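You operate a simulated robot arm through the tools that you are given. There is no shell and no other tool. Be economical: measure what you need, move in short steps, check, and stop when the job is done.

The job below is to be done with a simulated robot arm. You get a single attempt, and the scene is never put back.

TASK
Fit the circuit board the teal tag names and tighten both thumb screws.
Fine: the cover strip goes in the blue tray; the board sits fully down first; the other board stays put.

The check looks at the end state, three seconds after you hand in, the way a careful person would. Anything else that was tipped, shoved, dropped, spilled or broken makes it a failure. A push-on lid holds only when it is set on centred and level and pressed home; a screw cap is set on level and turned clockwise until tight.

THE ROBOT
A 6-joint arm with a two-finger parallel gripper, fixed in place. Base frame: the origin is at the foot of the arm, x ahead of it, y to its left, z up; the work surface is at about z = 0.808. Readings come in m, rad, newtons and seconds.
With the tool pointing down near the work surface it reaches from about 0.26 to 0.68 m from the base axis. Its first joint turns from -1.152 to 1.152 rad. Payload 2.9 kg.
The tool frame sits at the grasp point between the pads (the TCP): z along the fingers, y along the line on which they close. The tips reach 0.03 m beyond it. The gripper opens to 0.11 m. The fingers are 0.02 m wide and 0.01 m thick; the gripper's body (0.048 by 0.112 m) begins 0.055 m behind the TCP.
Orientation is that of the tool frame in the base frame, as [roll, pitch, yaw] about the fixed x, y, z axes, in that order (R = Rz(yaw) Ry(pitch) Rx(roll)). With the fingers straight down and closing along the base's y, the tool's x points along the base's -x, its y along +y and its z along -z.

THE INTERFACE
- The arm moves only by the tool arm_command. Its arguments are lists of equal length, an entry for each row: "offset": the shift along the tool's x, y, z in m, a list of three; "dr": the turn, a rotation vector about the tool's x, y, z in rad, a list of three; "jaw": the closure, from 0 (fully open) to 1 (shut). In form: {"offset": [[x, y, z], ...], "dr": [[rx, ry, rz], ...], "jaw": [jaw, ...]}. A call has 1 to 20 rows; each row is the pose to reach, as a shift and turn from the pose commanded when the call began, along the tool's axes at that moment. Each row takes 0.2 s and may step no farther than 0.05 m and 0.15 rad from the row before; otherwise, or with a gripper value out of range, the whole call is refused. A pose out of reach is approached as far as the arm can. The call stops where the force on the tool passes 40 N (or 10 N more than at its start, if that is more) or the arm is blocked; 0.2 s more then pass. Each finger travels about 0.108 m/s and halts on what it meets, pressing with about 31 N; the grip force reading is that of the motor and also rises with nothing between the fingers. The clock runs only during rows and for 0.2 s after the last one: add rows that repeat a pose to give the fingers time. The reply holds the time, the measured pose of the TCP, the force on the tool along the base axes, the opening and the grip force, in the units named above and with some noise.
- Cameras (640 x 400 px; columns grow to the right, rows downward): "scene" is fixed at [0.0867, 0.4366, 1.3902]; the picture's right is [-0.69, -0.73, 0.00], its down [-0.37, 0.35, -0.86] and it looks along [0.63, -0.59, -0.51] (base axes); focal length 269 px, centre (320, 200). "wrist" rides on the gripper at [-0.036, 0, -0.057] in the tool frame; the picture's right is [0.00, -1.00, 0.00], its down [0.97, 0.00, -0.24] and it looks along [0.24, 0.00, 0.97] (tool axes); focal length 218 px, centre (320, 200). There is no depth. A picture from a camera that has moved, and an enlarged one, comes with that camera's place and axes in the base frame and with its lens.
- camera(camera): a new picture of that camera. The clock stands still meanwhile.
- zoom(camera, box): a new picture of the part [left, top, right, bottom] of that camera's present view, enlarged. The clock stands still meanwhile.
- sign_off(): hands the job in; it is judged then, once.

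Go step by step. Nothing tells you positions but the pictures and the camera data: compare them with the known pose of the tool, close in by small moves and look again before you grip or let go. The budget is 120 turns and 76 pictures, counting those below and the enlarged ones. Unless the task says otherwise, let go and move clear before handing in, and close with one line.

The tools are called after "Request:" as name(argument=value, ...) on one line, values as JSON. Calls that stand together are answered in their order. arm_command: Moves the arm, as the interface text tells. Its arguments: {"type":"object","properties":{"offset":{"type":"array","items":{"type":"array","items":{"type":"number"}}},"dr":{"type":"array","items":{"type":"array","items":{"type":"number"}}},"jaw":{"type":"array","items":{"type":"number"}}},"required":["offset","dr","jaw"]} The other tools are called the same way: camera (camera) takes a picture; zoom (camera, box) takes an enlarged picture of a part of a camera's view; sign_off () hands the job in.

At the start:

```text
clock: 0.0
ee_pos: [0.444, 0.0644, 1.2295]
ee_rot: [3.141, 0.0, 3.141]
ft_force: [0.4, 0.0, 0.3]
grip_width: 0.11
gripper_force: 0.1
```

scene: 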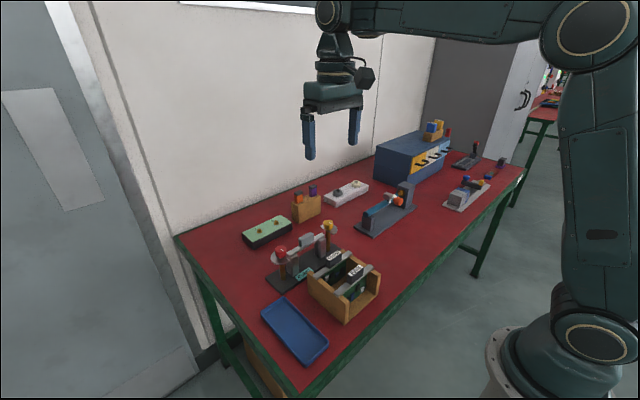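
wrist: 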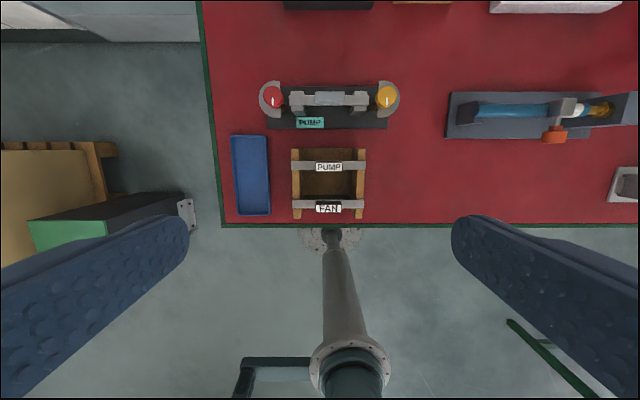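

I see a device with a teal tag, a crate with two boards (PUMP and FAN), and a blue tray. I'll zoom in for details.

Request:
zoom(camera="wrist", box=[220, 70, 420, 230])

Request:
zoom(camera="scene", box=[240, 200, 400, 340])

```text
2.50 times, centred on (320, 150) of wrist
camera zoom: at [0.4802, 0.0659, 1.2865], right [0.0, -1.0, 0.0], down [-0.97, 0.0, 0.24], along [-0.24, 0.0, -0.97], focal length 546 px, centre (320, 325)
```

zoom: 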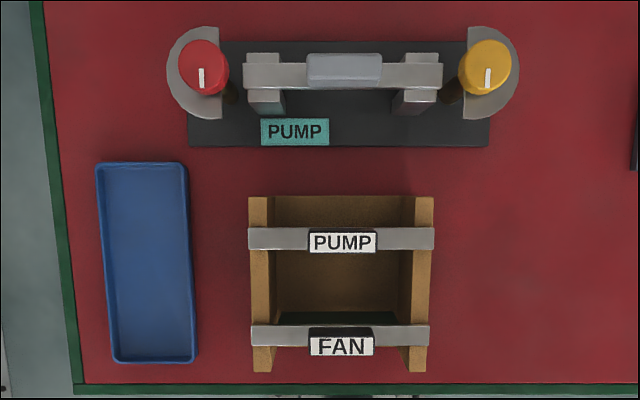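

```text
2.86 times, centred on (320, 270) of scene
camera zoom: at [0.0867, 0.4366, 1.3902], right [-0.69, -0.73, 0.0], down [-0.37, 0.35, -0.86], along [0.63, -0.59, -0.51], focal length 769 px, centre (320, 0)
```

zoom: 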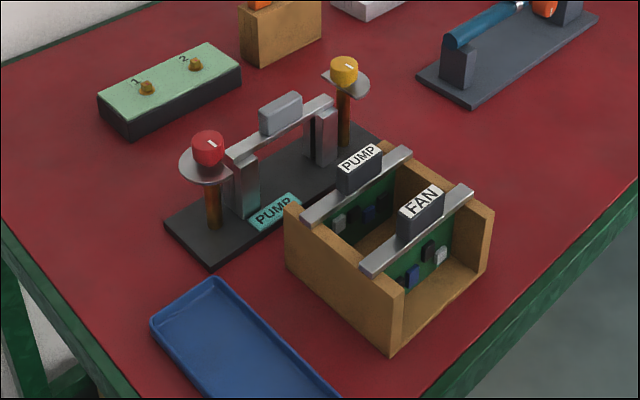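

The tag says PUMP, so the board is PUMP; the cover strip has a handle at about (0.558, 0.050, 0.90). I'll move above it with the jaw turned to close along x.

Request:
arm_command(offset=[[-0.01, 0, 0.01], [-0.02, 0, 0.03], [-0.04, -0.003, 0.05], [-0.06, -0.005, 0.07], [-0.08, -0.01, 0.09], [-0.1, -0.014, 0.11], [-0.114, -0.014, 0.13], [-0.114, -0.014, 0.13], [-0.114, -0.014, 0.13], [-0.114, -0.014, 0.13], [-0.114, -0.014, 0.13], [-0.114, -0.014, 0.13]], dr=[[0, 0, 0.14], [0, 0, 0.28], [0, 0, 0.42], [0, 0, 0.56], [0, 0, 0.7], [0, 0, 0.84], [0, 0, 0.98], [0, 0, 1.12], [0, 0, 1.26], [0, 0, 1.4], [0, 0, 1.5], [0, 0, 1.5708]], jaw=[0.3, 0.4, 0.4, 0.4, 0.4, 0.4, 0.4, 0.4, 0.4, 0.4, 0.4, 0.4])

Request:
camera(camera="wrist")

Request:
camera(camera="scene")

```text
clock: 2.6
ee_pos: [0.5571, 0.0518, 1.0988]
ee_rot: [3.141, 0.0, 1.568]
ft_force: [0.2, 0.2, 0.4]
grip_width: 0.0661
gripper_force: 0.0
```

```text
71 pictures are left
camera wrist: at [0.5578, 0.0159, 1.1565], right [-1.0, 0.0, 0.0], down [0.0, 0.97, 0.24], along [0.0, 0.24, -0.97], focal length 218 px, centre (320, 200)
```

wrist: 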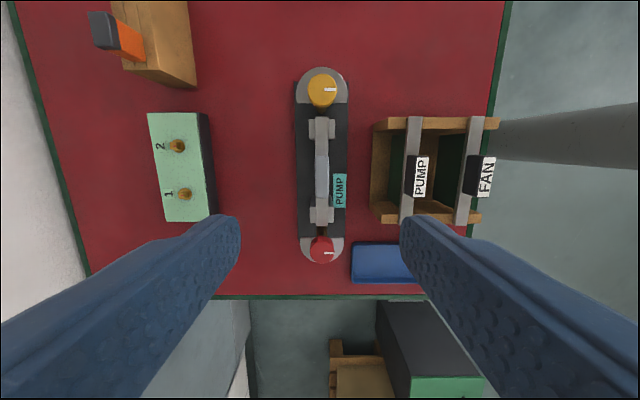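

```text
70 pictures are left
```

scene: 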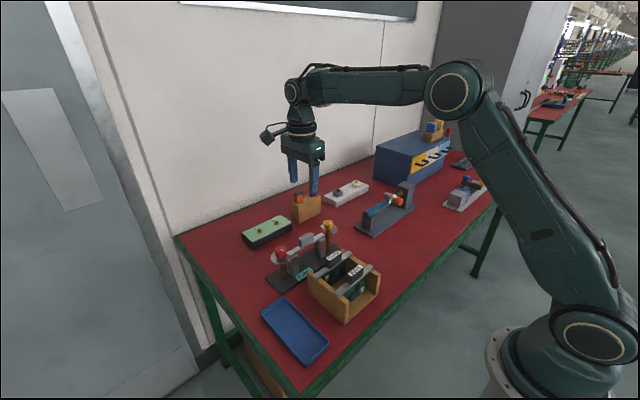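

Now aligned overhead; a closer look at the fixture's details.

Request:
zoom(camera="wrist", box=[260, 60, 420, 270])

Request:
zoom(camera="scene", box=[256, 210, 352, 300])

```text
1.90 times, centred on (340, 165) of wrist
camera zoom: at [0.5578, 0.0159, 1.1565], right [-1.0, 0.0, 0.0], down [0.0, 0.97, 0.24], along [0.0, 0.24, -0.97], focal length 416 px, centre (282, 267)
```

zoom: 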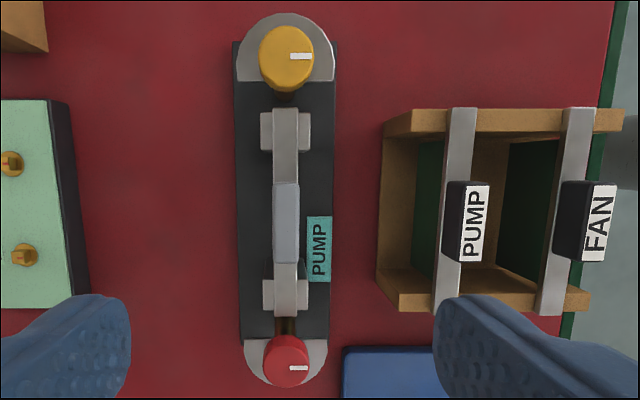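

```text
4.44 times, centred on (304, 255) of scene
camera zoom: at [0.0867, 0.4366, 1.3902], right [-0.69, -0.73, 0.0], down [-0.37, 0.35, -0.86], along [0.63, -0.59, -0.51], focal length 1196 px, centre (391, -44)
```

zoom: 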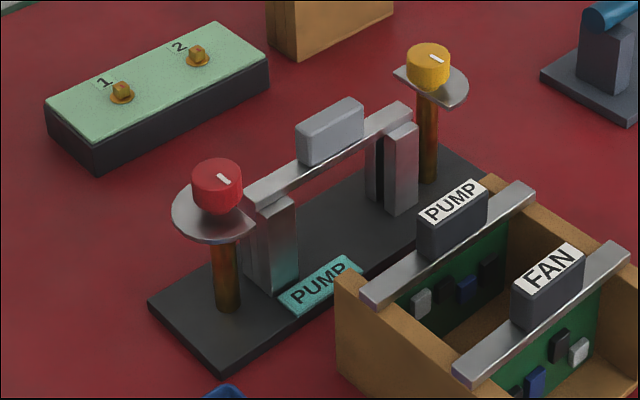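

The handle is about 16 mm wide at (0.555, 0.050), and the jaw straddles it with plenty of clearance. I'll descend to just above grip height and check.

Request:
arm_command(offset=[[-0.002, -0.0015, 0.04], [-0.002, -0.0015, 0.08], [-0.002, -0.0015, 0.12], [-0.002, -0.0015, 0.15], [-0.002, -0.0015, 0.17], [-0.002, -0.0015, 0.17]], dr=[[0, 0, 0], [0, 0, 0], [0, 0, 0], [0, 0, 0], [0, 0, 0], [0, 0, 0]], jaw=[0.5, 0.5, 0.5, 0.5, 0.5, 0.5])

Request:
camera(camera="wrist")

Request:
zoom(camera="scene", box=[256, 210, 352, 300])

```text
clock: 4.0
ee_pos: [0.5567, 0.0479, 0.9285]
ee_rot: [3.141, 0.0, 1.571]
ft_force: [-0.2, -0.7, 0.1]
grip_width: 0.055
gripper_force: 0.1
```

```text
67 pictures are left
camera wrist: at [0.5573, 0.0133, 0.9853], right [-1.0, 0.0, 0.0], down [0.0, 0.97, 0.24], along [0.0, 0.24, -0.97], focal length 218 px, centre (320, 200)
```

wrist: 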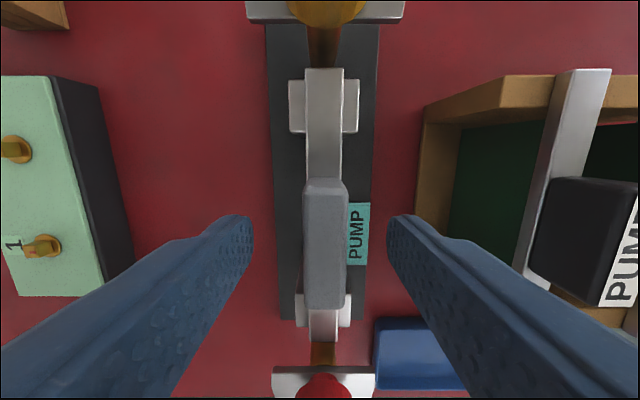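

```text
4.44 times, centred on (304, 255) of scene
camera zoom: at [0.0867, 0.4366, 1.3902], right [-0.69, -0.73, 0.0], down [-0.37, 0.35, -0.86], along [0.63, -0.59, -0.51], focal length 1196 px, centre (391, -44)
```

zoom: 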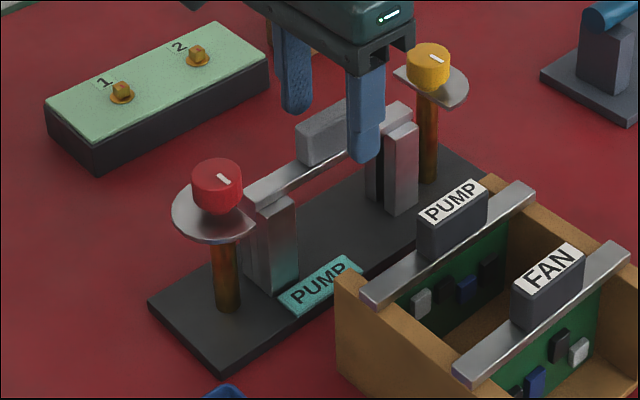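

Jaw straddles the handle. Going down 22 mm, shifting x slightly, then closing.

Request:
arm_command(offset=[[0.002, -0.0015, 0.011], [0.002, -0.0015, 0.022], [0.002, -0.0015, 0.022], [0.002, -0.0015, 0.022], [0.002, -0.0015, 0.022], [0.002, -0.0015, 0.022]], dr=[[0, 0, 0], [0, 0, 0], [0, 0, 0], [0, 0, 0], [0, 0, 0], [0, 0, 0]], jaw=[0.5, 0.5, 0.7, 0.95, 0.95, 0.95])

Request:
camera(camera="wrist")

```text
clock: 5.4
ee_pos: [0.5554, 0.0498, 0.9064]
ee_rot: [-3.14, 0.0, 1.571]
ft_force: [0.2, -0.4, 0.7]
grip_width: 0.0158
gripper_force: 31.2
```

```text
65 pictures are left
camera wrist: at [0.556, 0.0147, 0.9643], right [-1.0, 0.0, 0.0], down [0.0, 0.97, 0.24], along [0.0, 0.24, -0.97], focal length 218 px, centre (320, 200)
```

wrist: 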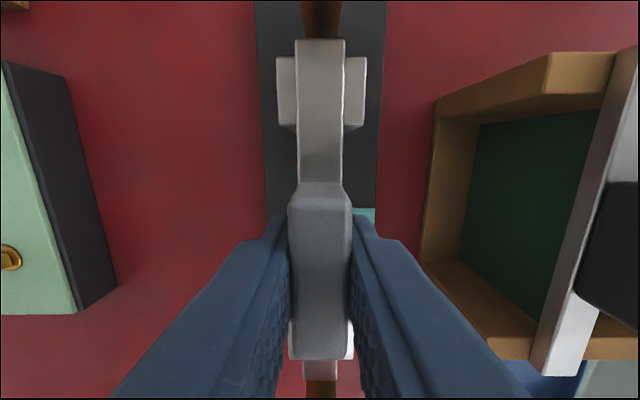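

Gripped. Lifting straight up.

Request:
arm_command(offset=[[0, 0, -0.01], [0, 0, -0.03], [0, 0, -0.06], [0, 0, -0.1], [0, 0, -0.14], [0, 0, -0.14]], dr=[[0, 0, 0], [0, 0, 0], [0, 0, 0], [0, 0, 0], [0, 0, 0], [0, 0, 0]], jaw=[0.95, 0.95, 0.95, 0.95, 0.95, 0.95])

Request:
zoom(camera="scene", box=[246, 180, 390, 370])

Request:
camera(camera="wrist")

```text
clock: 6.8
ee_pos: [0.5553, 0.0522, 1.0484]
ee_rot: [-3.139, 0.0, 1.571]
ft_force: [0.5, -0.5, -0.3]
grip_width: 0.0157
gripper_force: 30.8
```

```text
2.11 times, centred on (318, 275) of scene
camera zoom: at [0.0867, 0.4366, 1.3902], right [-0.69, -0.73, 0.0], down [-0.37, 0.35, -0.86], along [0.63, -0.59, -0.51], focal length 566 px, centre (324, 42)
```

zoom: 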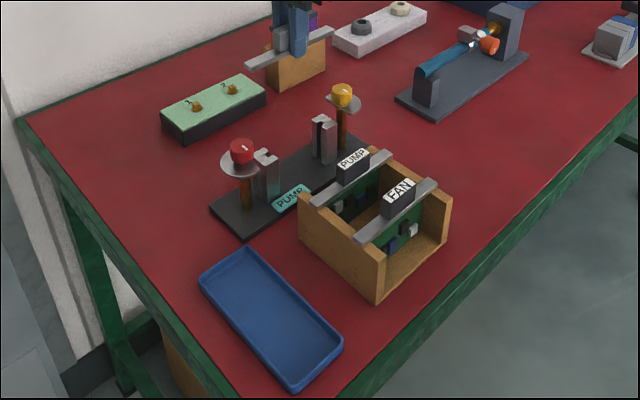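

```text
63 pictures are left
camera wrist: at [0.5559, 0.0164, 1.1064], right [-1.0, 0.0, 0.0], down [0.0, 0.97, 0.24], along [0.0, 0.24, -0.97], focal length 218 px, centre (320, 200)
```

wrist: 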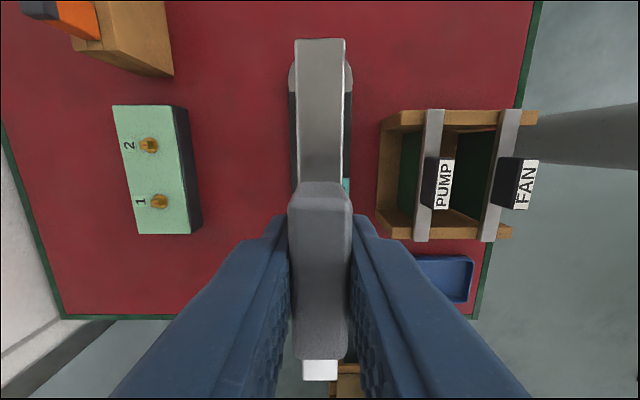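

Strip lifted cleanly. The tray is centred near (0.415, 0.215), long along x, so I'll rotate the strip 90° and carry it above the tray.

Request:
arm_command(offset=[[0.01, -0.01, 0], [0.03, -0.02, 0], [0.05, -0.035, 0], [0.07, -0.05, 0], [0.09, -0.065, 0], [0.105, -0.08, 0], [0.12, -0.095, 0], [0.135, -0.11, 0], [0.15, -0.125, 0], [0.163, -0.14, 0], [0.163, -0.14, 0], [0.163, -0.14, 0], [0.163, -0.14, 0]], dr=[[0, 0, -0.13], [0, 0, -0.26], [0, 0, -0.39], [0, 0, -0.52], [0, 0, -0.65], [0, 0, -0.78], [0, 0, -0.91], [0, 0, -1.04], [0, 0, -1.17], [0, 0, -1.3], [0, 0, -1.43], [0, 0, -1.5708], [0, 0, -1.5708]], jaw=[0.95, 0.95, 0.95, 0.95, 0.95, 0.95, 0.95, 0.95, 0.95, 0.95, 0.95, 0.95, 0.95])

Request:
camera(camera="wrist")

Request:
zoom(camera="scene", box=[220, 200, 380, 400])

```text
clock: 9.6
ee_pos: [0.4152, 0.215, 1.0476]
ee_rot: [-3.141, 0.0, -3.141]
ft_force: [-0.6, -0.3, -0.4]
grip_width: 0.0154
gripper_force: 30.9
```

```text
62 pictures are left
camera wrist: at [0.4511, 0.2153, 1.104], right [0.0, -1.0, 0.0], down [-0.97, 0.0, 0.24], along [-0.24, 0.0, -0.97], focal length 218 px, centre (320, 200)
```

wrist: 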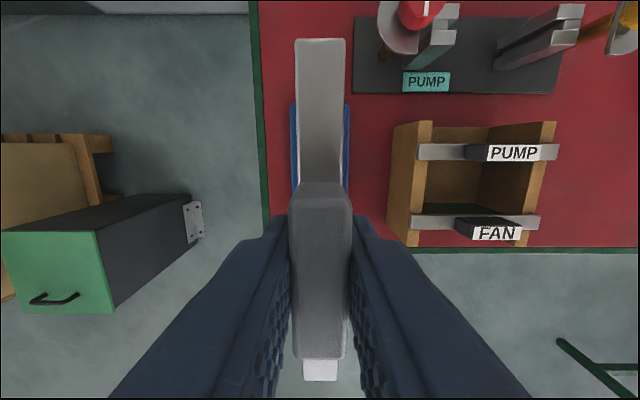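

```text
2.00 times, centred on (300, 300) of scene
camera zoom: at [0.0867, 0.4366, 1.3902], right [-0.69, -0.73, 0.0], down [-0.37, 0.35, -0.86], along [0.63, -0.59, -0.51], focal length 538 px, centre (360, 0)
```

zoom: 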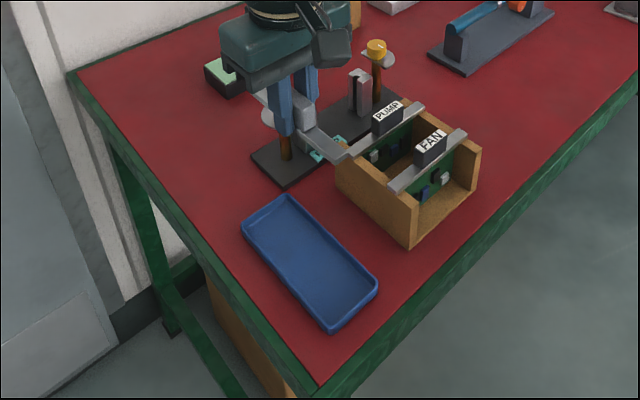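

Strip is centred over the tray. Descending to just above its floor.

Request:
arm_command(offset=[[0.003, 0, 0.04], [0.003, 0, 0.08], [0.003, 0, 0.12], [0.003, 0, 0.15], [0.003, 0, 0.175], [0.003, 0, 0.19], [0.003, 0, 0.19]], dr=[[0, 0, 0], [0, 0, 0], [0, 0, 0], [0, 0, 0], [0, 0, 0], [0, 0, 0], [0, 0, 0]], jaw=[0.95, 0.95, 0.95, 0.95, 0.95, 0.95, 0.95])

Request:
zoom(camera="scene", box=[245, 270, 345, 380])

```text
clock: 11.2
ee_pos: [0.4118, 0.2127, 0.8566]
ee_rot: [-3.141, -0.001, 3.141]
ft_force: [0.3, 0.0, -0.7]
grip_width: 0.0155
gripper_force: 30.6
```

```text
3.64 times, centred on (295, 325) of scene
camera zoom: at [0.0867, 0.4366, 1.3902], right [-0.69, -0.73, 0.0], down [-0.37, 0.35, -0.86], along [0.63, -0.59, -0.51], focal length 978 px, centre (411, -254)
```

zoom: 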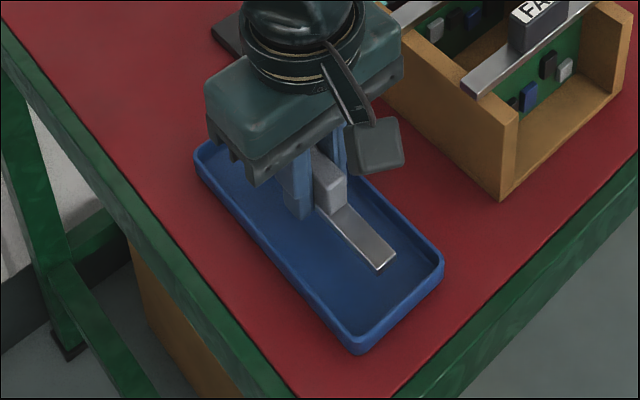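

Inside the tray, slightly above the floor. Continuing down slowly to feel contact.

Request:
arm_command(offset=[[0, 0, 0.004], [0, 0, 0.007], [0, 0, 0.01], [0, 0, 0.01]], dr=[[0, 0, 0], [0, 0, 0], [0, 0, 0], [0, 0, 0]], jaw=[0.95, 0.95, 0.95, 0.95])

```text
clock: 12.2
ee_pos: [0.4108, 0.2141, 0.8485]
ee_rot: [3.141, -0.001, 3.14]
ft_force: [0.3, 0.8, -0.8]
grip_width: 0.0157
gripper_force: 31.4
```

Request:
arm_command(offset=[[0, 0, 0.002], [0, 0, 0.004], [0, 0, 0.005], [0, 0, 0.005]], dr=[[0, 0, 0], [0, 0, 0], [0, 0, 0], [0, 0, 0]], jaw=[0.95, 0.95, 0.95, 0.95])

Request:
zoom(camera="scene", box=[265, 290, 335, 360])

```text
clock: 13.2
ee_pos: [0.4122, 0.2137, 0.8419]
ee_rot: [3.141, 0.0, -3.141]
ft_force: [0.1, -0.3, -1.0]
grip_width: 0.0156
gripper_force: 31.3
```

```text
5.71 times, centred on (300, 325) of scene
camera zoom: at [0.0867, 0.4366, 1.3902], right [-0.69, -0.73, 0.0], down [-0.37, 0.35, -0.86], along [0.63, -0.59, -0.51], focal length 1538 px, centre (434, -514)
```

zoom: 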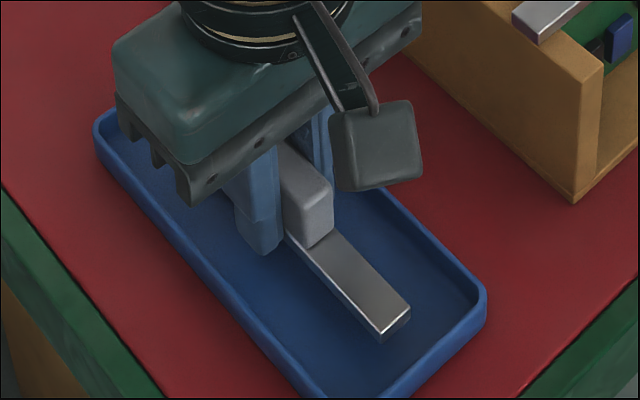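

Tips are near the floor; one more millimetre, then release slowly.

Request:
arm_command(offset=[[0, 0, 0.001], [0, 0, 0.002], [0, 0, 0.002]], dr=[[0, 0, 0], [0, 0, 0], [0, 0, 0]], jaw=[0.95, 0.95, 0.95])

```text
clock: 14.0
ee_pos: [0.4118, 0.2143, 0.84]
ee_rot: [-3.141, 0.0, -3.142]
ft_force: [-0.6, -0.6, -1.1]
grip_width: 0.0155
gripper_force: 30.7
```

Request:
arm_command(offset=[[0, 0, 0.001], [0, 0, 0.002], [0, 0, 0.002]], dr=[[0, 0, 0], [0, 0, 0], [0, 0, 0]], jaw=[0.95, 0.95, 0.95])

Request:
zoom(camera="scene", box=[265, 290, 335, 360])

```text
clock: 14.8
ee_pos: [0.411, 0.2129, 0.838]
ee_rot: [3.141, -0.001, 3.139]
ft_force: [-1.3, -1.0, 0.3]
grip_width: 0.0154
gripper_force: 30.9
```

```text
5.71 times, centred on (300, 325) of scene
camera zoom: at [0.0867, 0.4366, 1.3902], right [-0.69, -0.73, 0.0], down [-0.37, 0.35, -0.86], along [0.63, -0.59, -0.51], focal length 1538 px, centre (434, -514)
```

zoom: 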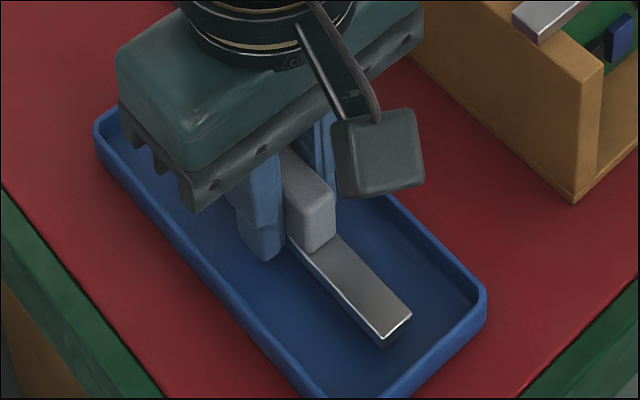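

Request:
arm_command(offset=[[0, 0, 0.001], [0, 0, 0.002], [0, 0, 0.002]], dr=[[0, 0, 0], [0, 0, 0], [0, 0, 0]], jaw=[0.95, 0.95, 0.95])

```text
clock: 15.6
ee_pos: [0.4126, 0.214, 0.8351]
ee_rot: [3.14, -0.002, 3.141]
ft_force: [0.1, -0.2, -0.5]
grip_width: 0.0158
gripper_force: 31.1
```

Request:
arm_command(offset=[[0, 0, 0.001], [0, 0, 0.002], [0, 0, 0.003], [0, 0, 0.003]], dr=[[0, 0, 0], [0, 0, 0], [0, 0, 0], [0, 0, 0]], jaw=[0.95, 0.95, 0.95, 0.95])

Request:
zoom(camera="scene", box=[265, 290, 335, 360])

```text
clock: 16.6
ee_pos: [0.4117, 0.2147, 0.8345]
ee_rot: [3.142, 0.002, 3.142]
ft_force: [-4.8, -6.5, 19.8]
grip_width: 0.0154
gripper_force: 30.9
```

```text
5.71 times, centred on (300, 325) of scene
camera zoom: at [0.0863, 0.4363, 1.3903], right [-0.69, -0.73, 0.0], down [-0.37, 0.35, -0.86], along [0.63, -0.59, -0.51], focal length 1538 px, centre (434, -514)
```

zoom: 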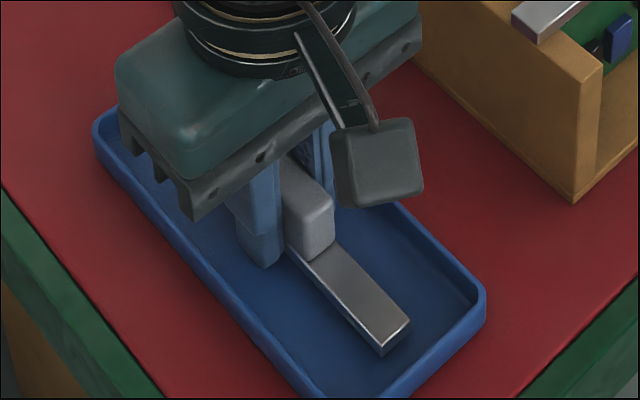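

Contact felt (≈20 N). Easing off 1 mm, opening gently, then rising.

Request:
arm_command(offset=[[0, 0, -0.0015], [0, 0, -0.0015], [0, 0, -0.0015], [0, 0, -0.02], [0, 0, -0.06], [0, 0, -0.1], [0, 0, -0.14], [0, 0, -0.18], [0, 0, -0.215]], dr=[[0, 0, 0], [0, 0, 0], [0, 0, 0], [0, 0, 0], [0, 0, 0], [0, 0, 0], [0, 0, 0], [0, 0, 0], [0, 0, 0]], jaw=[0.8, 0.65, 0.6, 0.55, 0.55, 0.55, 0.55, 0.55, 0.55])

Request:
camera(camera="wrist")

Request:
zoom(camera="scene", box=[240, 210, 400, 380])

```text
clock: 18.6
ee_pos: [0.4114, 0.2115, 1.0483]
ee_rot: [3.141, -0.001, 3.14]
ft_force: [-0.8, -0.1, 0.8]
grip_width: 0.0496
gripper_force: 0.0
```

```text
56 pictures are left
camera wrist: at [0.4468, 0.214, 1.1053], right [0.0, -1.0, 0.0], down [-0.97, 0.0, 0.24], along [-0.24, 0.0, -0.97], focal length 218 px, centre (320, 200)
```

wrist: 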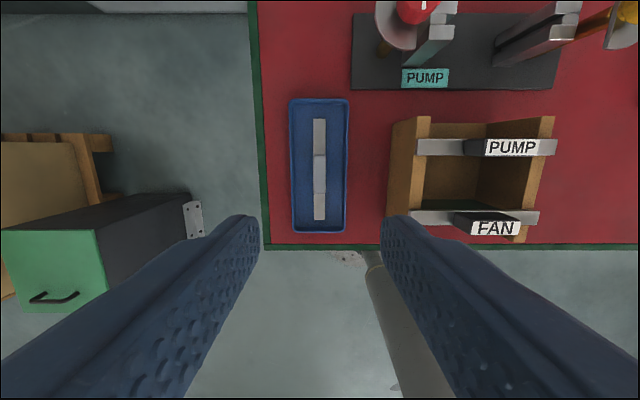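

```text
2.35 times, centred on (320, 295) of scene
camera zoom: at [0.0866, 0.4366, 1.3902], right [-0.69, -0.73, 0.0], down [-0.37, 0.35, -0.86], along [0.63, -0.59, -0.51], focal length 633 px, centre (320, -24)
```

zoom: 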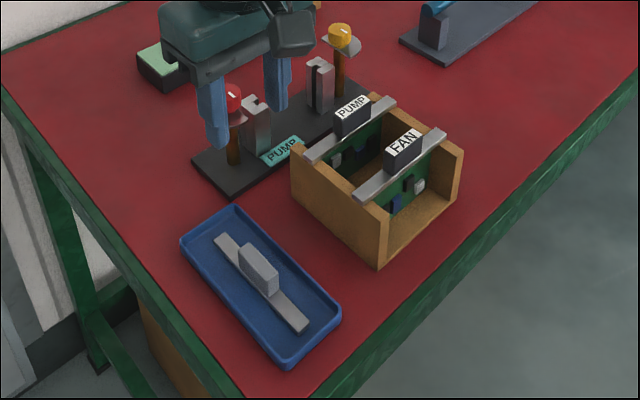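

Strip lies flat in the tray. Next, above the PUMP board with the jaw closing along x.

Request:
arm_command(offset=[[0, -0.01, 0], [-0.005, -0.03, 0], [-0.01, -0.05, 0], [-0.015, -0.07, 0], [-0.02, -0.09, 0], [-0.025, -0.11, 0], [-0.03, -0.13, 0], [-0.034, -0.15, 0], [-0.034, -0.162, 0], [-0.034, -0.162, 0], [-0.034, -0.162, 0], [-0.034, -0.162, 0], [-0.034, -0.162, 0]], dr=[[0, 0, 0.13], [0, 0, 0.26], [0, 0, 0.39], [0, 0, 0.52], [0, 0, 0.65], [0, 0, 0.78], [0, 0, 0.91], [0, 0, 1.04], [0, 0, 1.17], [0, 0, 1.3], [0, 0, 1.43], [0, 0, 1.5708], [0, 0, 1.5708]], jaw=[0.6, 0.6, 0.6, 0.6, 0.6, 0.6, 0.6, 0.6, 0.6, 0.6, 0.6, 0.6, 0.6])

Request:
camera(camera="wrist")

```text
clock: 21.4
ee_pos: [0.4468, 0.0515, 1.0473]
ee_rot: [3.14, 0.0, 1.569]
ft_force: [-0.9, 0.6, -0.2]
grip_width: 0.0441
gripper_force: 0.1
```

```text
54 pictures are left
camera wrist: at [0.4465, 0.0164, 1.1053], right [-1.0, 0.0, 0.0], down [0.0, 0.97, 0.24], along [0.0, 0.24, -0.97], focal length 218 px, centre (320, 200)
```

wrist: 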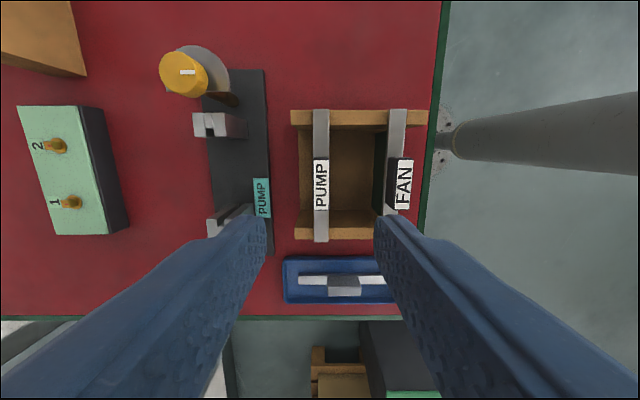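

Handle is centred at (0.4455, 0.049), aligned. Descending to just above, then checking.

Request:
arm_command(offset=[[-0.001, -0.001, 0.04], [-0.001, -0.001, 0.08], [-0.001, -0.001, 0.1], [-0.001, -0.001, 0.11], [-0.001, -0.001, 0.11]], dr=[[0, 0, 0], [0, 0, 0], [0, 0, 0], [0, 0, 0], [0, 0, 0]], jaw=[0.6, 0.6, 0.6, 0.6, 0.6])

Request:
camera(camera="wrist")

Request:
zoom(camera="scene", box=[290, 220, 400, 330])

```text
clock: 22.6
ee_pos: [0.4445, 0.0508, 0.9377]
ee_rot: [3.141, 0.0, 1.571]
ft_force: [0.5, -0.1, 0.0]
grip_width: 0.044
gripper_force: 0.1
```

```text
53 pictures are left
camera wrist: at [0.4454, 0.0149, 0.9941], right [-1.0, 0.0, 0.0], down [0.0, 0.97, 0.24], along [0.0, 0.24, -0.97], focal length 218 px, centre (320, 200)
```

wrist: 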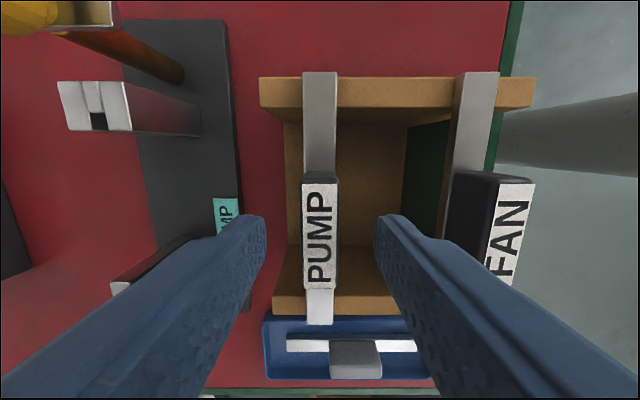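

```text
3.64 times, centred on (345, 275) of scene
camera zoom: at [0.0867, 0.4366, 1.3902], right [-0.69, -0.73, 0.0], down [-0.37, 0.35, -0.86], along [0.63, -0.59, -0.51], focal length 978 px, centre (229, -73)
```

zoom: 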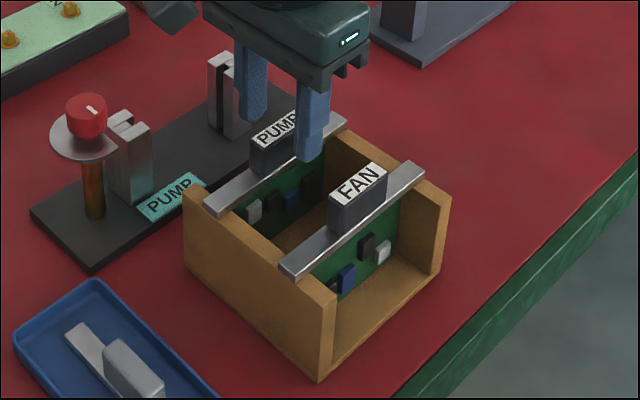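

Clear around the handle. Going down 25 mm and gripping.

Request:
arm_command(offset=[[0, 0, 0.012], [0, 0, 0.025], [0, 0, 0.025], [0, 0, 0.025], [0, 0, 0.025], [0, 0, 0.025]], dr=[[0, 0, 0], [0, 0, 0], [0, 0, 0], [0, 0, 0], [0, 0, 0], [0, 0, 0]], jaw=[0.6, 0.6, 0.75, 0.95, 0.95, 0.95])

Request:
zoom(camera="scene", box=[290, 220, 400, 330])

```text
clock: 24.0
ee_pos: [0.4457, 0.0509, 0.9139]
ee_rot: [-3.14, 0.0, 1.571]
ft_force: [0.7, -0.1, -0.4]
grip_width: 0.0154
gripper_force: 31.4
```

```text
3.64 times, centred on (345, 275) of scene
camera zoom: at [0.0867, 0.4366, 1.3902], right [-0.69, -0.73, 0.0], down [-0.37, 0.35, -0.86], along [0.63, -0.59, -0.51], focal length 978 px, centre (229, -73)
```

zoom: 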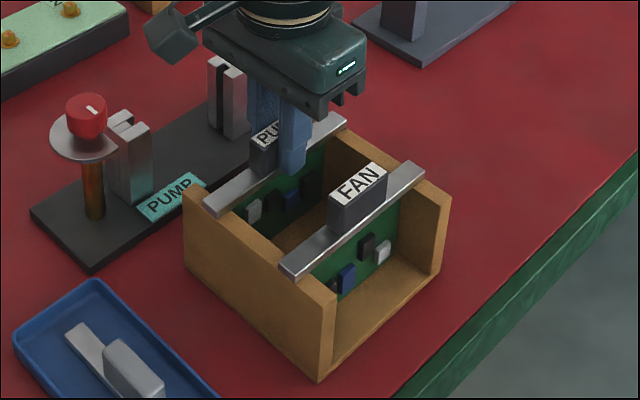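

Gripped; lifting straight up.

Request:
arm_command(offset=[[0, 0, -0.01], [0, 0, -0.03], [0, 0, -0.06], [0, 0, -0.09], [0, 0, -0.12], [0, 0, -0.14], [0, 0, -0.14]], dr=[[0, 0, 0], [0, 0, 0], [0, 0, 0], [0, 0, 0], [0, 0, 0], [0, 0, 0], [0, 0, 0]], jaw=[0.95, 0.95, 0.95, 0.95, 0.95, 0.95, 0.95])

Request:
camera(camera="wrist")

Request:
zoom(camera="scene", box=[250, 170, 400, 320])

```text
clock: 25.6
ee_pos: [0.4448, 0.0507, 1.0531]
ee_rot: [3.141, 0.001, 1.569]
ft_force: [0.1, 0.2, -0.7]
grip_width: 0.0158
gripper_force: 30.7
```

```text
50 pictures are left
camera wrist: at [0.4453, 0.0165, 1.1109], right [-1.0, 0.0, 0.0], down [0.0, 0.97, 0.24], along [0.0, 0.24, -0.97], focal length 218 px, centre (320, 200)
```

wrist: 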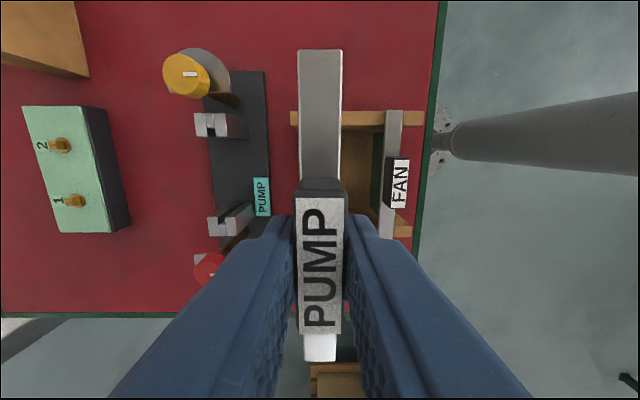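

```text
2.67 times, centred on (325, 245) of scene
camera zoom: at [0.0867, 0.4366, 1.3902], right [-0.69, -0.73, 0.0], down [-0.37, 0.35, -0.86], along [0.63, -0.59, -0.51], focal length 718 px, centre (307, 80)
```

zoom: 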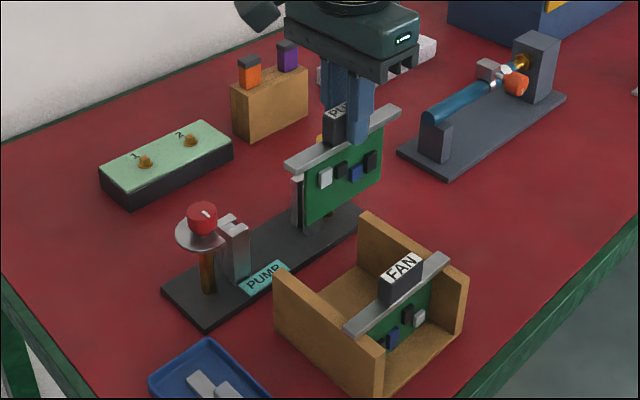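

Board is out. I'll zoom on the guide posts to find the slots precisely.

Request:
zoom(camera="wrist", box=[150, 30, 300, 290])

Request:
zoom(camera="scene", box=[280, 220, 350, 290])

```text
1.54 times, centred on (225, 160) of wrist
camera zoom: at [0.4453, 0.0165, 1.1109], right [-1.0, 0.0, 0.0], down [0.0, 0.97, 0.24], along [0.0, 0.24, -0.97], focal length 336 px, centre (466, 262)
```

zoom: 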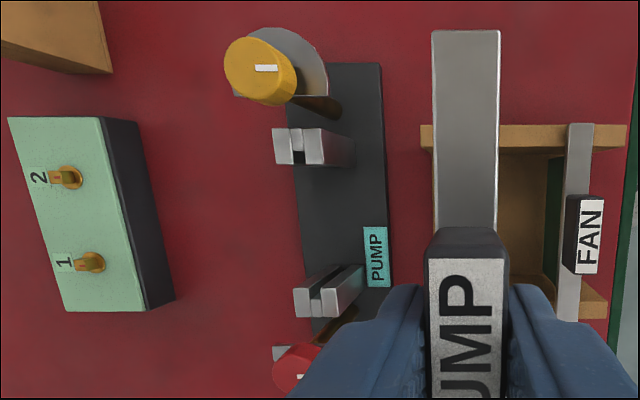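

```text
5.71 times, centred on (315, 255) of scene
camera zoom: at [0.0867, 0.4366, 1.3902], right [-0.69, -0.73, 0.0], down [-0.37, 0.35, -0.86], along [0.63, -0.59, -0.51], focal length 1538 px, centre (349, -114)
```

zoom: 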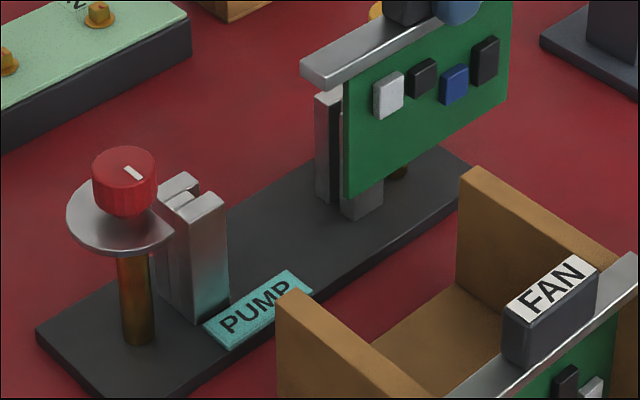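

Slots centre around x≈0.555, y≈0.050. Carrying the board above the fixture and lowering partway.

Request:
arm_command(offset=[[0, 0.02, 0], [0, 0.05, 0], [0, 0.08, 0], [0, 0.1, 0], [0, 0.11, 0], [0, 0.11, 0], [0, 0.11, 0.03], [0, 0.11, 0.06], [0, 0.11, 0.075], [0, 0.11, 0.075]], dr=[[0, 0, 0], [0, 0, 0], [0, 0, 0], [0, 0, 0], [0, 0, 0], [0, 0, 0], [0, 0, 0], [0, 0, 0], [0, 0, 0], [0, 0, 0]], jaw=[0.95, 0.95, 0.95, 0.95, 0.95, 0.95, 0.95, 0.95, 0.95, 0.95])

Request:
zoom(camera="scene", box=[265, 210, 355, 300])

Request:
camera(camera="wrist")

```text
clock: 27.8
ee_pos: [0.5546, 0.0518, 0.9766]
ee_rot: [-3.141, 0.002, 1.572]
ft_force: [0.7, 0.5, -1.8]
grip_width: 0.0156
gripper_force: 30.9
```

```text
4.44 times, centred on (310, 255) of scene
camera zoom: at [0.0867, 0.4366, 1.3902], right [-0.69, -0.73, 0.0], down [-0.37, 0.35, -0.86], along [0.63, -0.59, -0.51], focal length 1196 px, centre (364, -44)
```

zoom: 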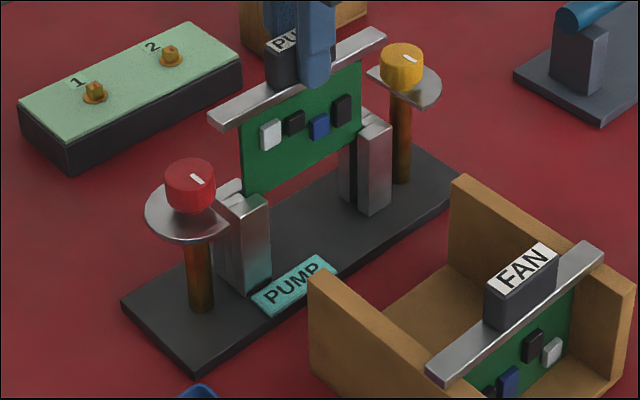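

```text
45 pictures are left
camera wrist: at [0.5549, 0.0158, 1.035], right [-1.0, 0.0, 0.0], down [0.0, 0.97, 0.24], along [0.0, 0.24, -0.97], focal length 218 px, centre (320, 200)
```

wrist: 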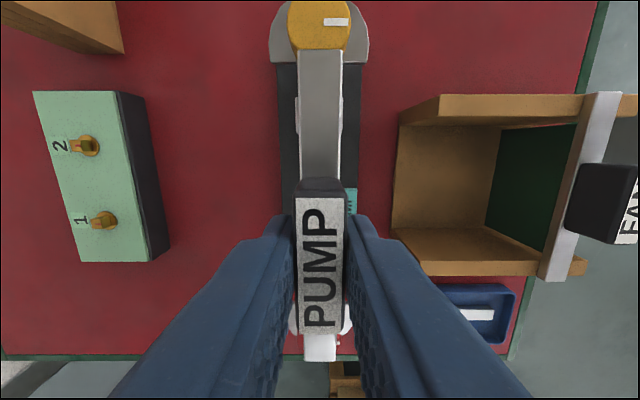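

Board's lower edge is about at the post tops and looks aligned. Lowering in small steps while watching force.

Request:
arm_command(offset=[[0, 0, 0.003], [0, 0, 0.006], [0, 0, 0.009], [0, 0, 0.012], [0, 0, 0.012]], dr=[[0, 0, 0], [0, 0, 0], [0, 0, 0], [0, 0, 0], [0, 0, 0]], jaw=[0.95, 0.95, 0.95, 0.95, 0.95])

Request:
zoom(camera="scene", box=[280, 215, 350, 285])

```text
clock: 29.0
ee_pos: [0.556, 0.0491, 0.9659]
ee_rot: [-3.141, -0.001, 1.572]
ft_force: [0.2, 1.0, -0.6]
grip_width: 0.0155
gripper_force: 31.3
```

```text
5.71 times, centred on (315, 250) of scene
camera zoom: at [0.0867, 0.4366, 1.3902], right [-0.69, -0.73, 0.0], down [-0.37, 0.35, -0.86], along [0.63, -0.59, -0.51], focal length 1538 px, centre (349, -86)
```

zoom: 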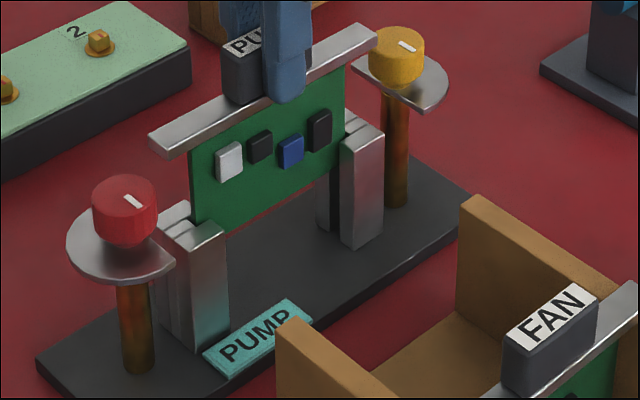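

No force; the edges appear to be entering the slots. Continuing.

Request:
arm_command(offset=[[0, 0, 0.004], [0, 0, 0.008], [0, 0, 0.012], [0, 0, 0.016], [0, 0, 0.02], [0, 0, 0.02]], dr=[[0, 0, 0], [0, 0, 0], [0, 0, 0], [0, 0, 0], [0, 0, 0], [0, 0, 0]], jaw=[0.95, 0.95, 0.95, 0.95, 0.95, 0.95])

Request:
zoom(camera="scene", box=[280, 215, 350, 285])

```text
clock: 30.4
ee_pos: [0.5528, 0.0519, 0.9456]
ee_rot: [-3.141, 0.001, 1.568]
ft_force: [0.1, -0.6, -2.1]
grip_width: 0.0152
gripper_force: 31.4
```

```text
5.71 times, centred on (315, 250) of scene
camera zoom: at [0.0867, 0.4366, 1.3902], right [-0.69, -0.73, 0.0], down [-0.37, 0.35, -0.86], along [0.63, -0.59, -0.51], focal length 1538 px, centre (349, -86)
```

zoom: 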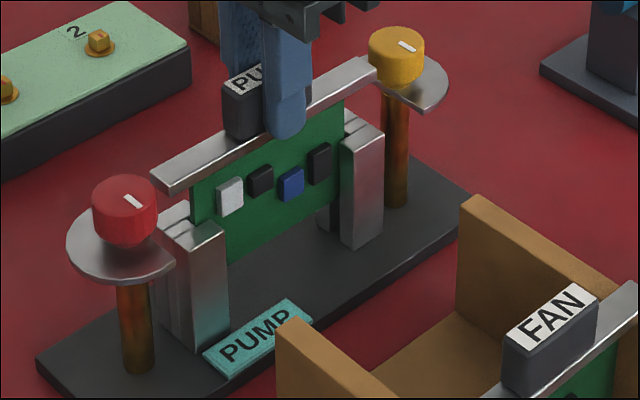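

It is sliding into the slots. Continuing down.

Request:
arm_command(offset=[[0, 0, 0.004], [0, 0, 0.008], [0, 0, 0.012], [0, 0, 0.016], [0, 0, 0.02], [0, 0, 0.023], [0, 0, 0.023]], dr=[[0, 0, 0], [0, 0, 0], [0, 0, 0], [0, 0, 0], [0, 0, 0], [0, 0, 0], [0, 0, 0]], jaw=[0.95, 0.95, 0.95, 0.95, 0.95, 0.95, 0.95])

Request:
zoom(camera="scene", box=[280, 215, 350, 285])

```text
clock: 32.0
ee_pos: [0.5547, 0.051, 0.9234]
ee_rot: [3.141, -0.001, 1.571]
ft_force: [0.5, 0.5, -1.5]
grip_width: 0.0159
gripper_force: 31.5
```

```text
5.71 times, centred on (315, 250) of scene
camera zoom: at [0.0867, 0.4366, 1.3902], right [-0.69, -0.73, 0.0], down [-0.37, 0.35, -0.86], along [0.63, -0.59, -0.51], focal length 1538 px, centre (349, -86)
```

zoom: 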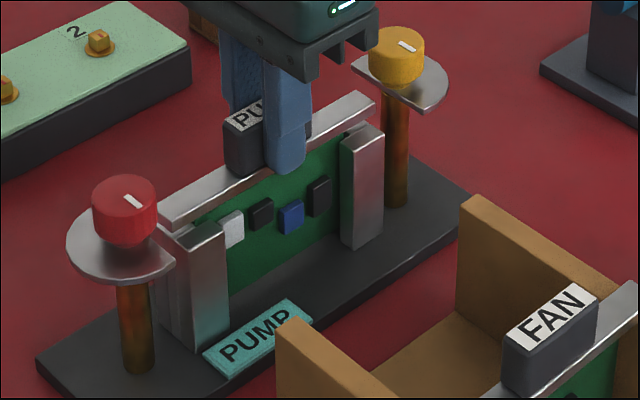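

Only a few millimetres left. Pressing down until it seats.

Request:
arm_command(offset=[[0, 0, 0.002], [0, 0, 0.004], [0, 0, 0.006], [0, 0, 0.008], [0, 0, 0.01], [0, 0, 0.012]], dr=[[0, 0, 0], [0, 0, 0], [0, 0, 0], [0, 0, 0], [0, 0, 0], [0, 0, 0]], jaw=[0.95, 0.95, 0.95, 0.95, 0.95, 0.95])

Request:
zoom(camera="scene", box=[280, 215, 350, 285])

```text
clock: 33.4
ee_pos: [0.5554, 0.0517, 0.9136]
ee_rot: [3.135, 0.001, 1.571]
ft_force: [-1.0, 1.1, 22.4]
grip_width: 0.0156
gripper_force: 31.0
```

```text
5.71 times, centred on (315, 250) of scene
camera zoom: at [0.0862, 0.4366, 1.3902], right [-0.69, -0.73, 0.0], down [-0.37, 0.35, -0.86], along [0.63, -0.59, -0.51], focal length 1538 px, centre (349, -86)
```

zoom: 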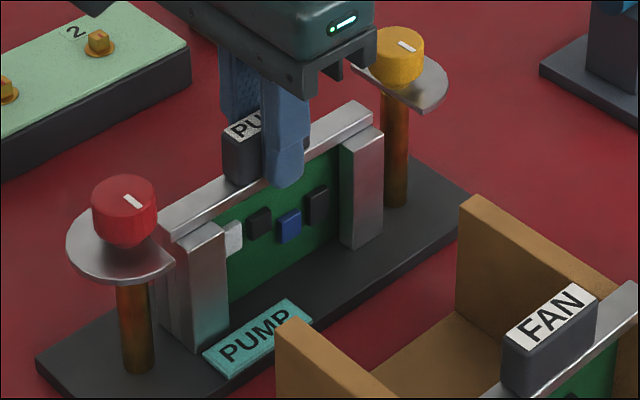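

Contact at 22 N. Pressing a bit harder to be sure it's home.

Request:
arm_command(offset=[[0, 0, 0.002], [0, 0, 0.004], [0, 0, 0.006], [0, 0, 0.006]], dr=[[0, 0, 0], [0, 0, 0], [0, 0, 0], [0, 0, 0]], jaw=[0.95, 0.95, 0.95, 0.95])

Request:
zoom(camera="scene", box=[285, 230, 335, 280])

```text
clock: 34.4
ee_pos: [0.5549, 0.0511, 0.9054]
ee_rot: [3.139, -0.001, 1.57]
ft_force: [3.5, 1.0, 21.8]
grip_width: 0.0155
gripper_force: 30.7
```

```text
8.00 times, centred on (310, 255) of scene
camera zoom: at [0.0863, 0.4365, 1.3902], right [-0.69, -0.73, 0.0], down [-0.37, 0.35, -0.86], along [0.63, -0.59, -0.51], focal length 2153 px, centre (400, -240)
```

zoom: 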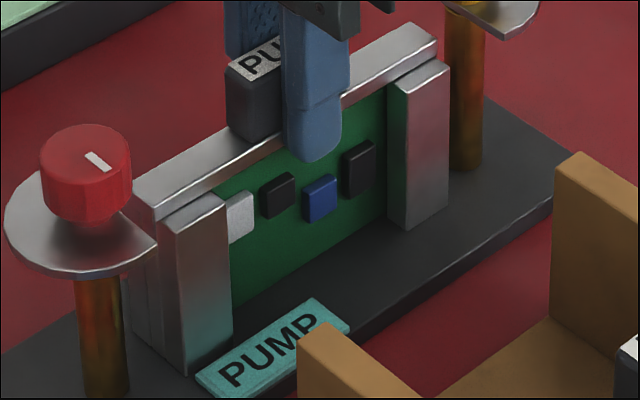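

It went 8 mm deeper with connector-like friction. Pressing again to find the hard stop.

Request:
arm_command(offset=[[0, 0, 0.002], [0, 0, 0.004], [0, 0, 0.006], [0, 0, 0.008], [0, 0, 0.008]], dr=[[0, 0, 0], [0, 0, 0], [0, 0, 0], [0, 0, 0], [0, 0, 0]], jaw=[0.95, 0.95, 0.95, 0.95, 0.95])

Request:
zoom(camera="scene", box=[285, 230, 335, 280])

```text
clock: 35.6
ee_pos: [0.5533, 0.0496, 0.895]
ee_rot: [-3.137, 0.001, 1.569]
ft_force: [0.9, -0.4, 1.7]
grip_width: 0.0156
gripper_force: 31.0
```

```text
8.00 times, centred on (310, 255) of scene
camera zoom: at [0.0867, 0.4366, 1.3902], right [-0.69, -0.73, 0.0], down [-0.37, 0.35, -0.86], along [0.63, -0.59, -0.51], focal length 2153 px, centre (400, -240)
```

zoom: 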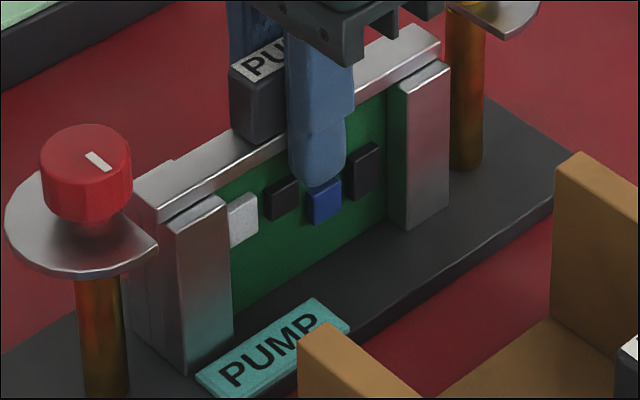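

The fingers slid along the handle at the end, suggesting the board met a hard stop. I'll release, rise and inspect.

Request:
arm_command(offset=[[0, 0, 0], [0, 0, 0], [0, 0, -0.01], [0, 0, -0.04], [0, 0, -0.08], [0, 0, -0.12], [0, 0, -0.16], [0, 0, -0.16]], dr=[[0, 0, 0], [0, 0, 0], [0, 0, 0], [0, 0, 0], [0, 0, 0], [0, 0, 0], [0, 0, 0], [0, 0, 0]], jaw=[0.75, 0.6, 0.55, 0.55, 0.55, 0.55, 0.55, 0.55])

Request:
zoom(camera="scene", box=[275, 220, 345, 290])

Request:
camera(camera="wrist")

```text
clock: 37.4
ee_pos: [0.5553, 0.0519, 1.0566]
ee_rot: [3.141, 0.0, 1.57]
ft_force: [-0.4, 0.4, 0.6]
grip_width: 0.0494
gripper_force: 0.1
```

```text
5.71 times, centred on (310, 255) of scene
camera zoom: at [0.0867, 0.4366, 1.3902], right [-0.69, -0.73, 0.0], down [-0.37, 0.35, -0.86], along [0.63, -0.59, -0.51], focal length 1538 px, centre (377, -114)
```

zoom: 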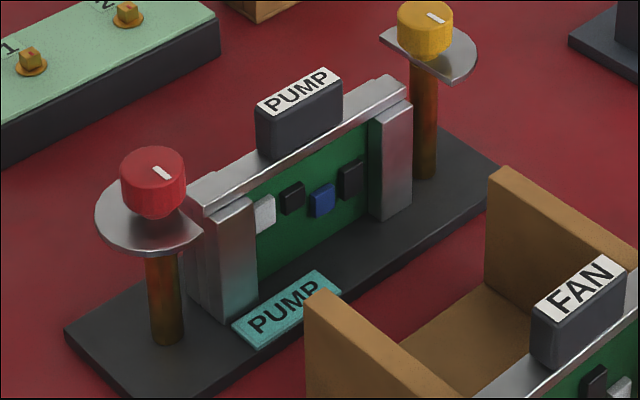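

```text
37 pictures are left
camera wrist: at [0.5554, 0.017, 1.1145], right [-1.0, 0.0, 0.0], down [0.0, 0.97, 0.24], along [0.0, 0.24, -0.97], focal length 218 px, centre (320, 200)
```

wrist: 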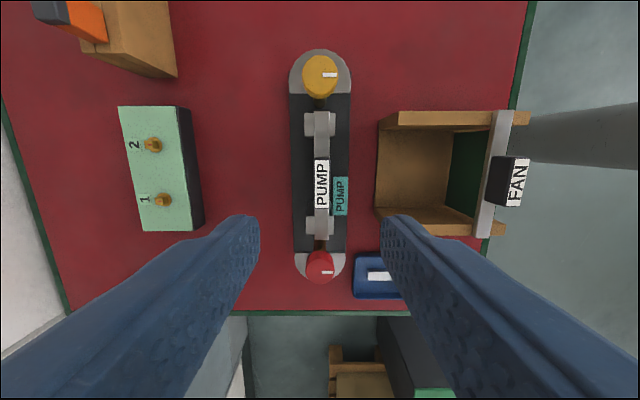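

The board looks seated with both ends level. To be certain, I'll close the fingers and press down on the handle top from above.

Request:
arm_command(offset=[[-0.001, 0, 0.0], [-0.001, 0, 0.03], [-0.001, 0, 0.06], [-0.001, 0, 0.08], [-0.001, 0, 0.09], [-0.001, 0, 0.095], [-0.001, 0, 0.1], [-0.001, 0, 0.1]], dr=[[0, 0, 0], [0, 0, 0], [0, 0, 0], [0, 0, 0], [0, 0, 0], [0, 0, 0], [0, 0, 0], [0, 0, 0]], jaw=[0.8, 1, 1, 1, 1, 1, 1, 1])

Request:
zoom(camera="scene", box=[275, 220, 345, 290])

```text
clock: 39.2
ee_pos: [0.5549, 0.0473, 0.9565]
ee_rot: [-3.141, 0.0, 1.57]
ft_force: [-0.3, 0.2, -1.0]
grip_width: 0.0
gripper_force: 30.8
```

```text
5.71 times, centred on (310, 255) of scene
camera zoom: at [0.0867, 0.4366, 1.3902], right [-0.69, -0.73, 0.0], down [-0.37, 0.35, -0.86], along [0.63, -0.59, -0.51], focal length 1538 px, centre (377, -114)
```

zoom: 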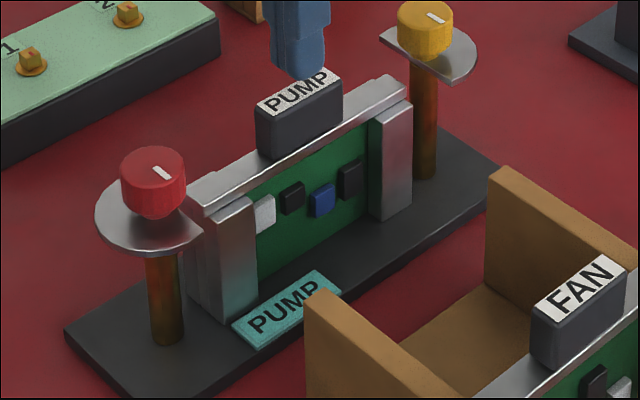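

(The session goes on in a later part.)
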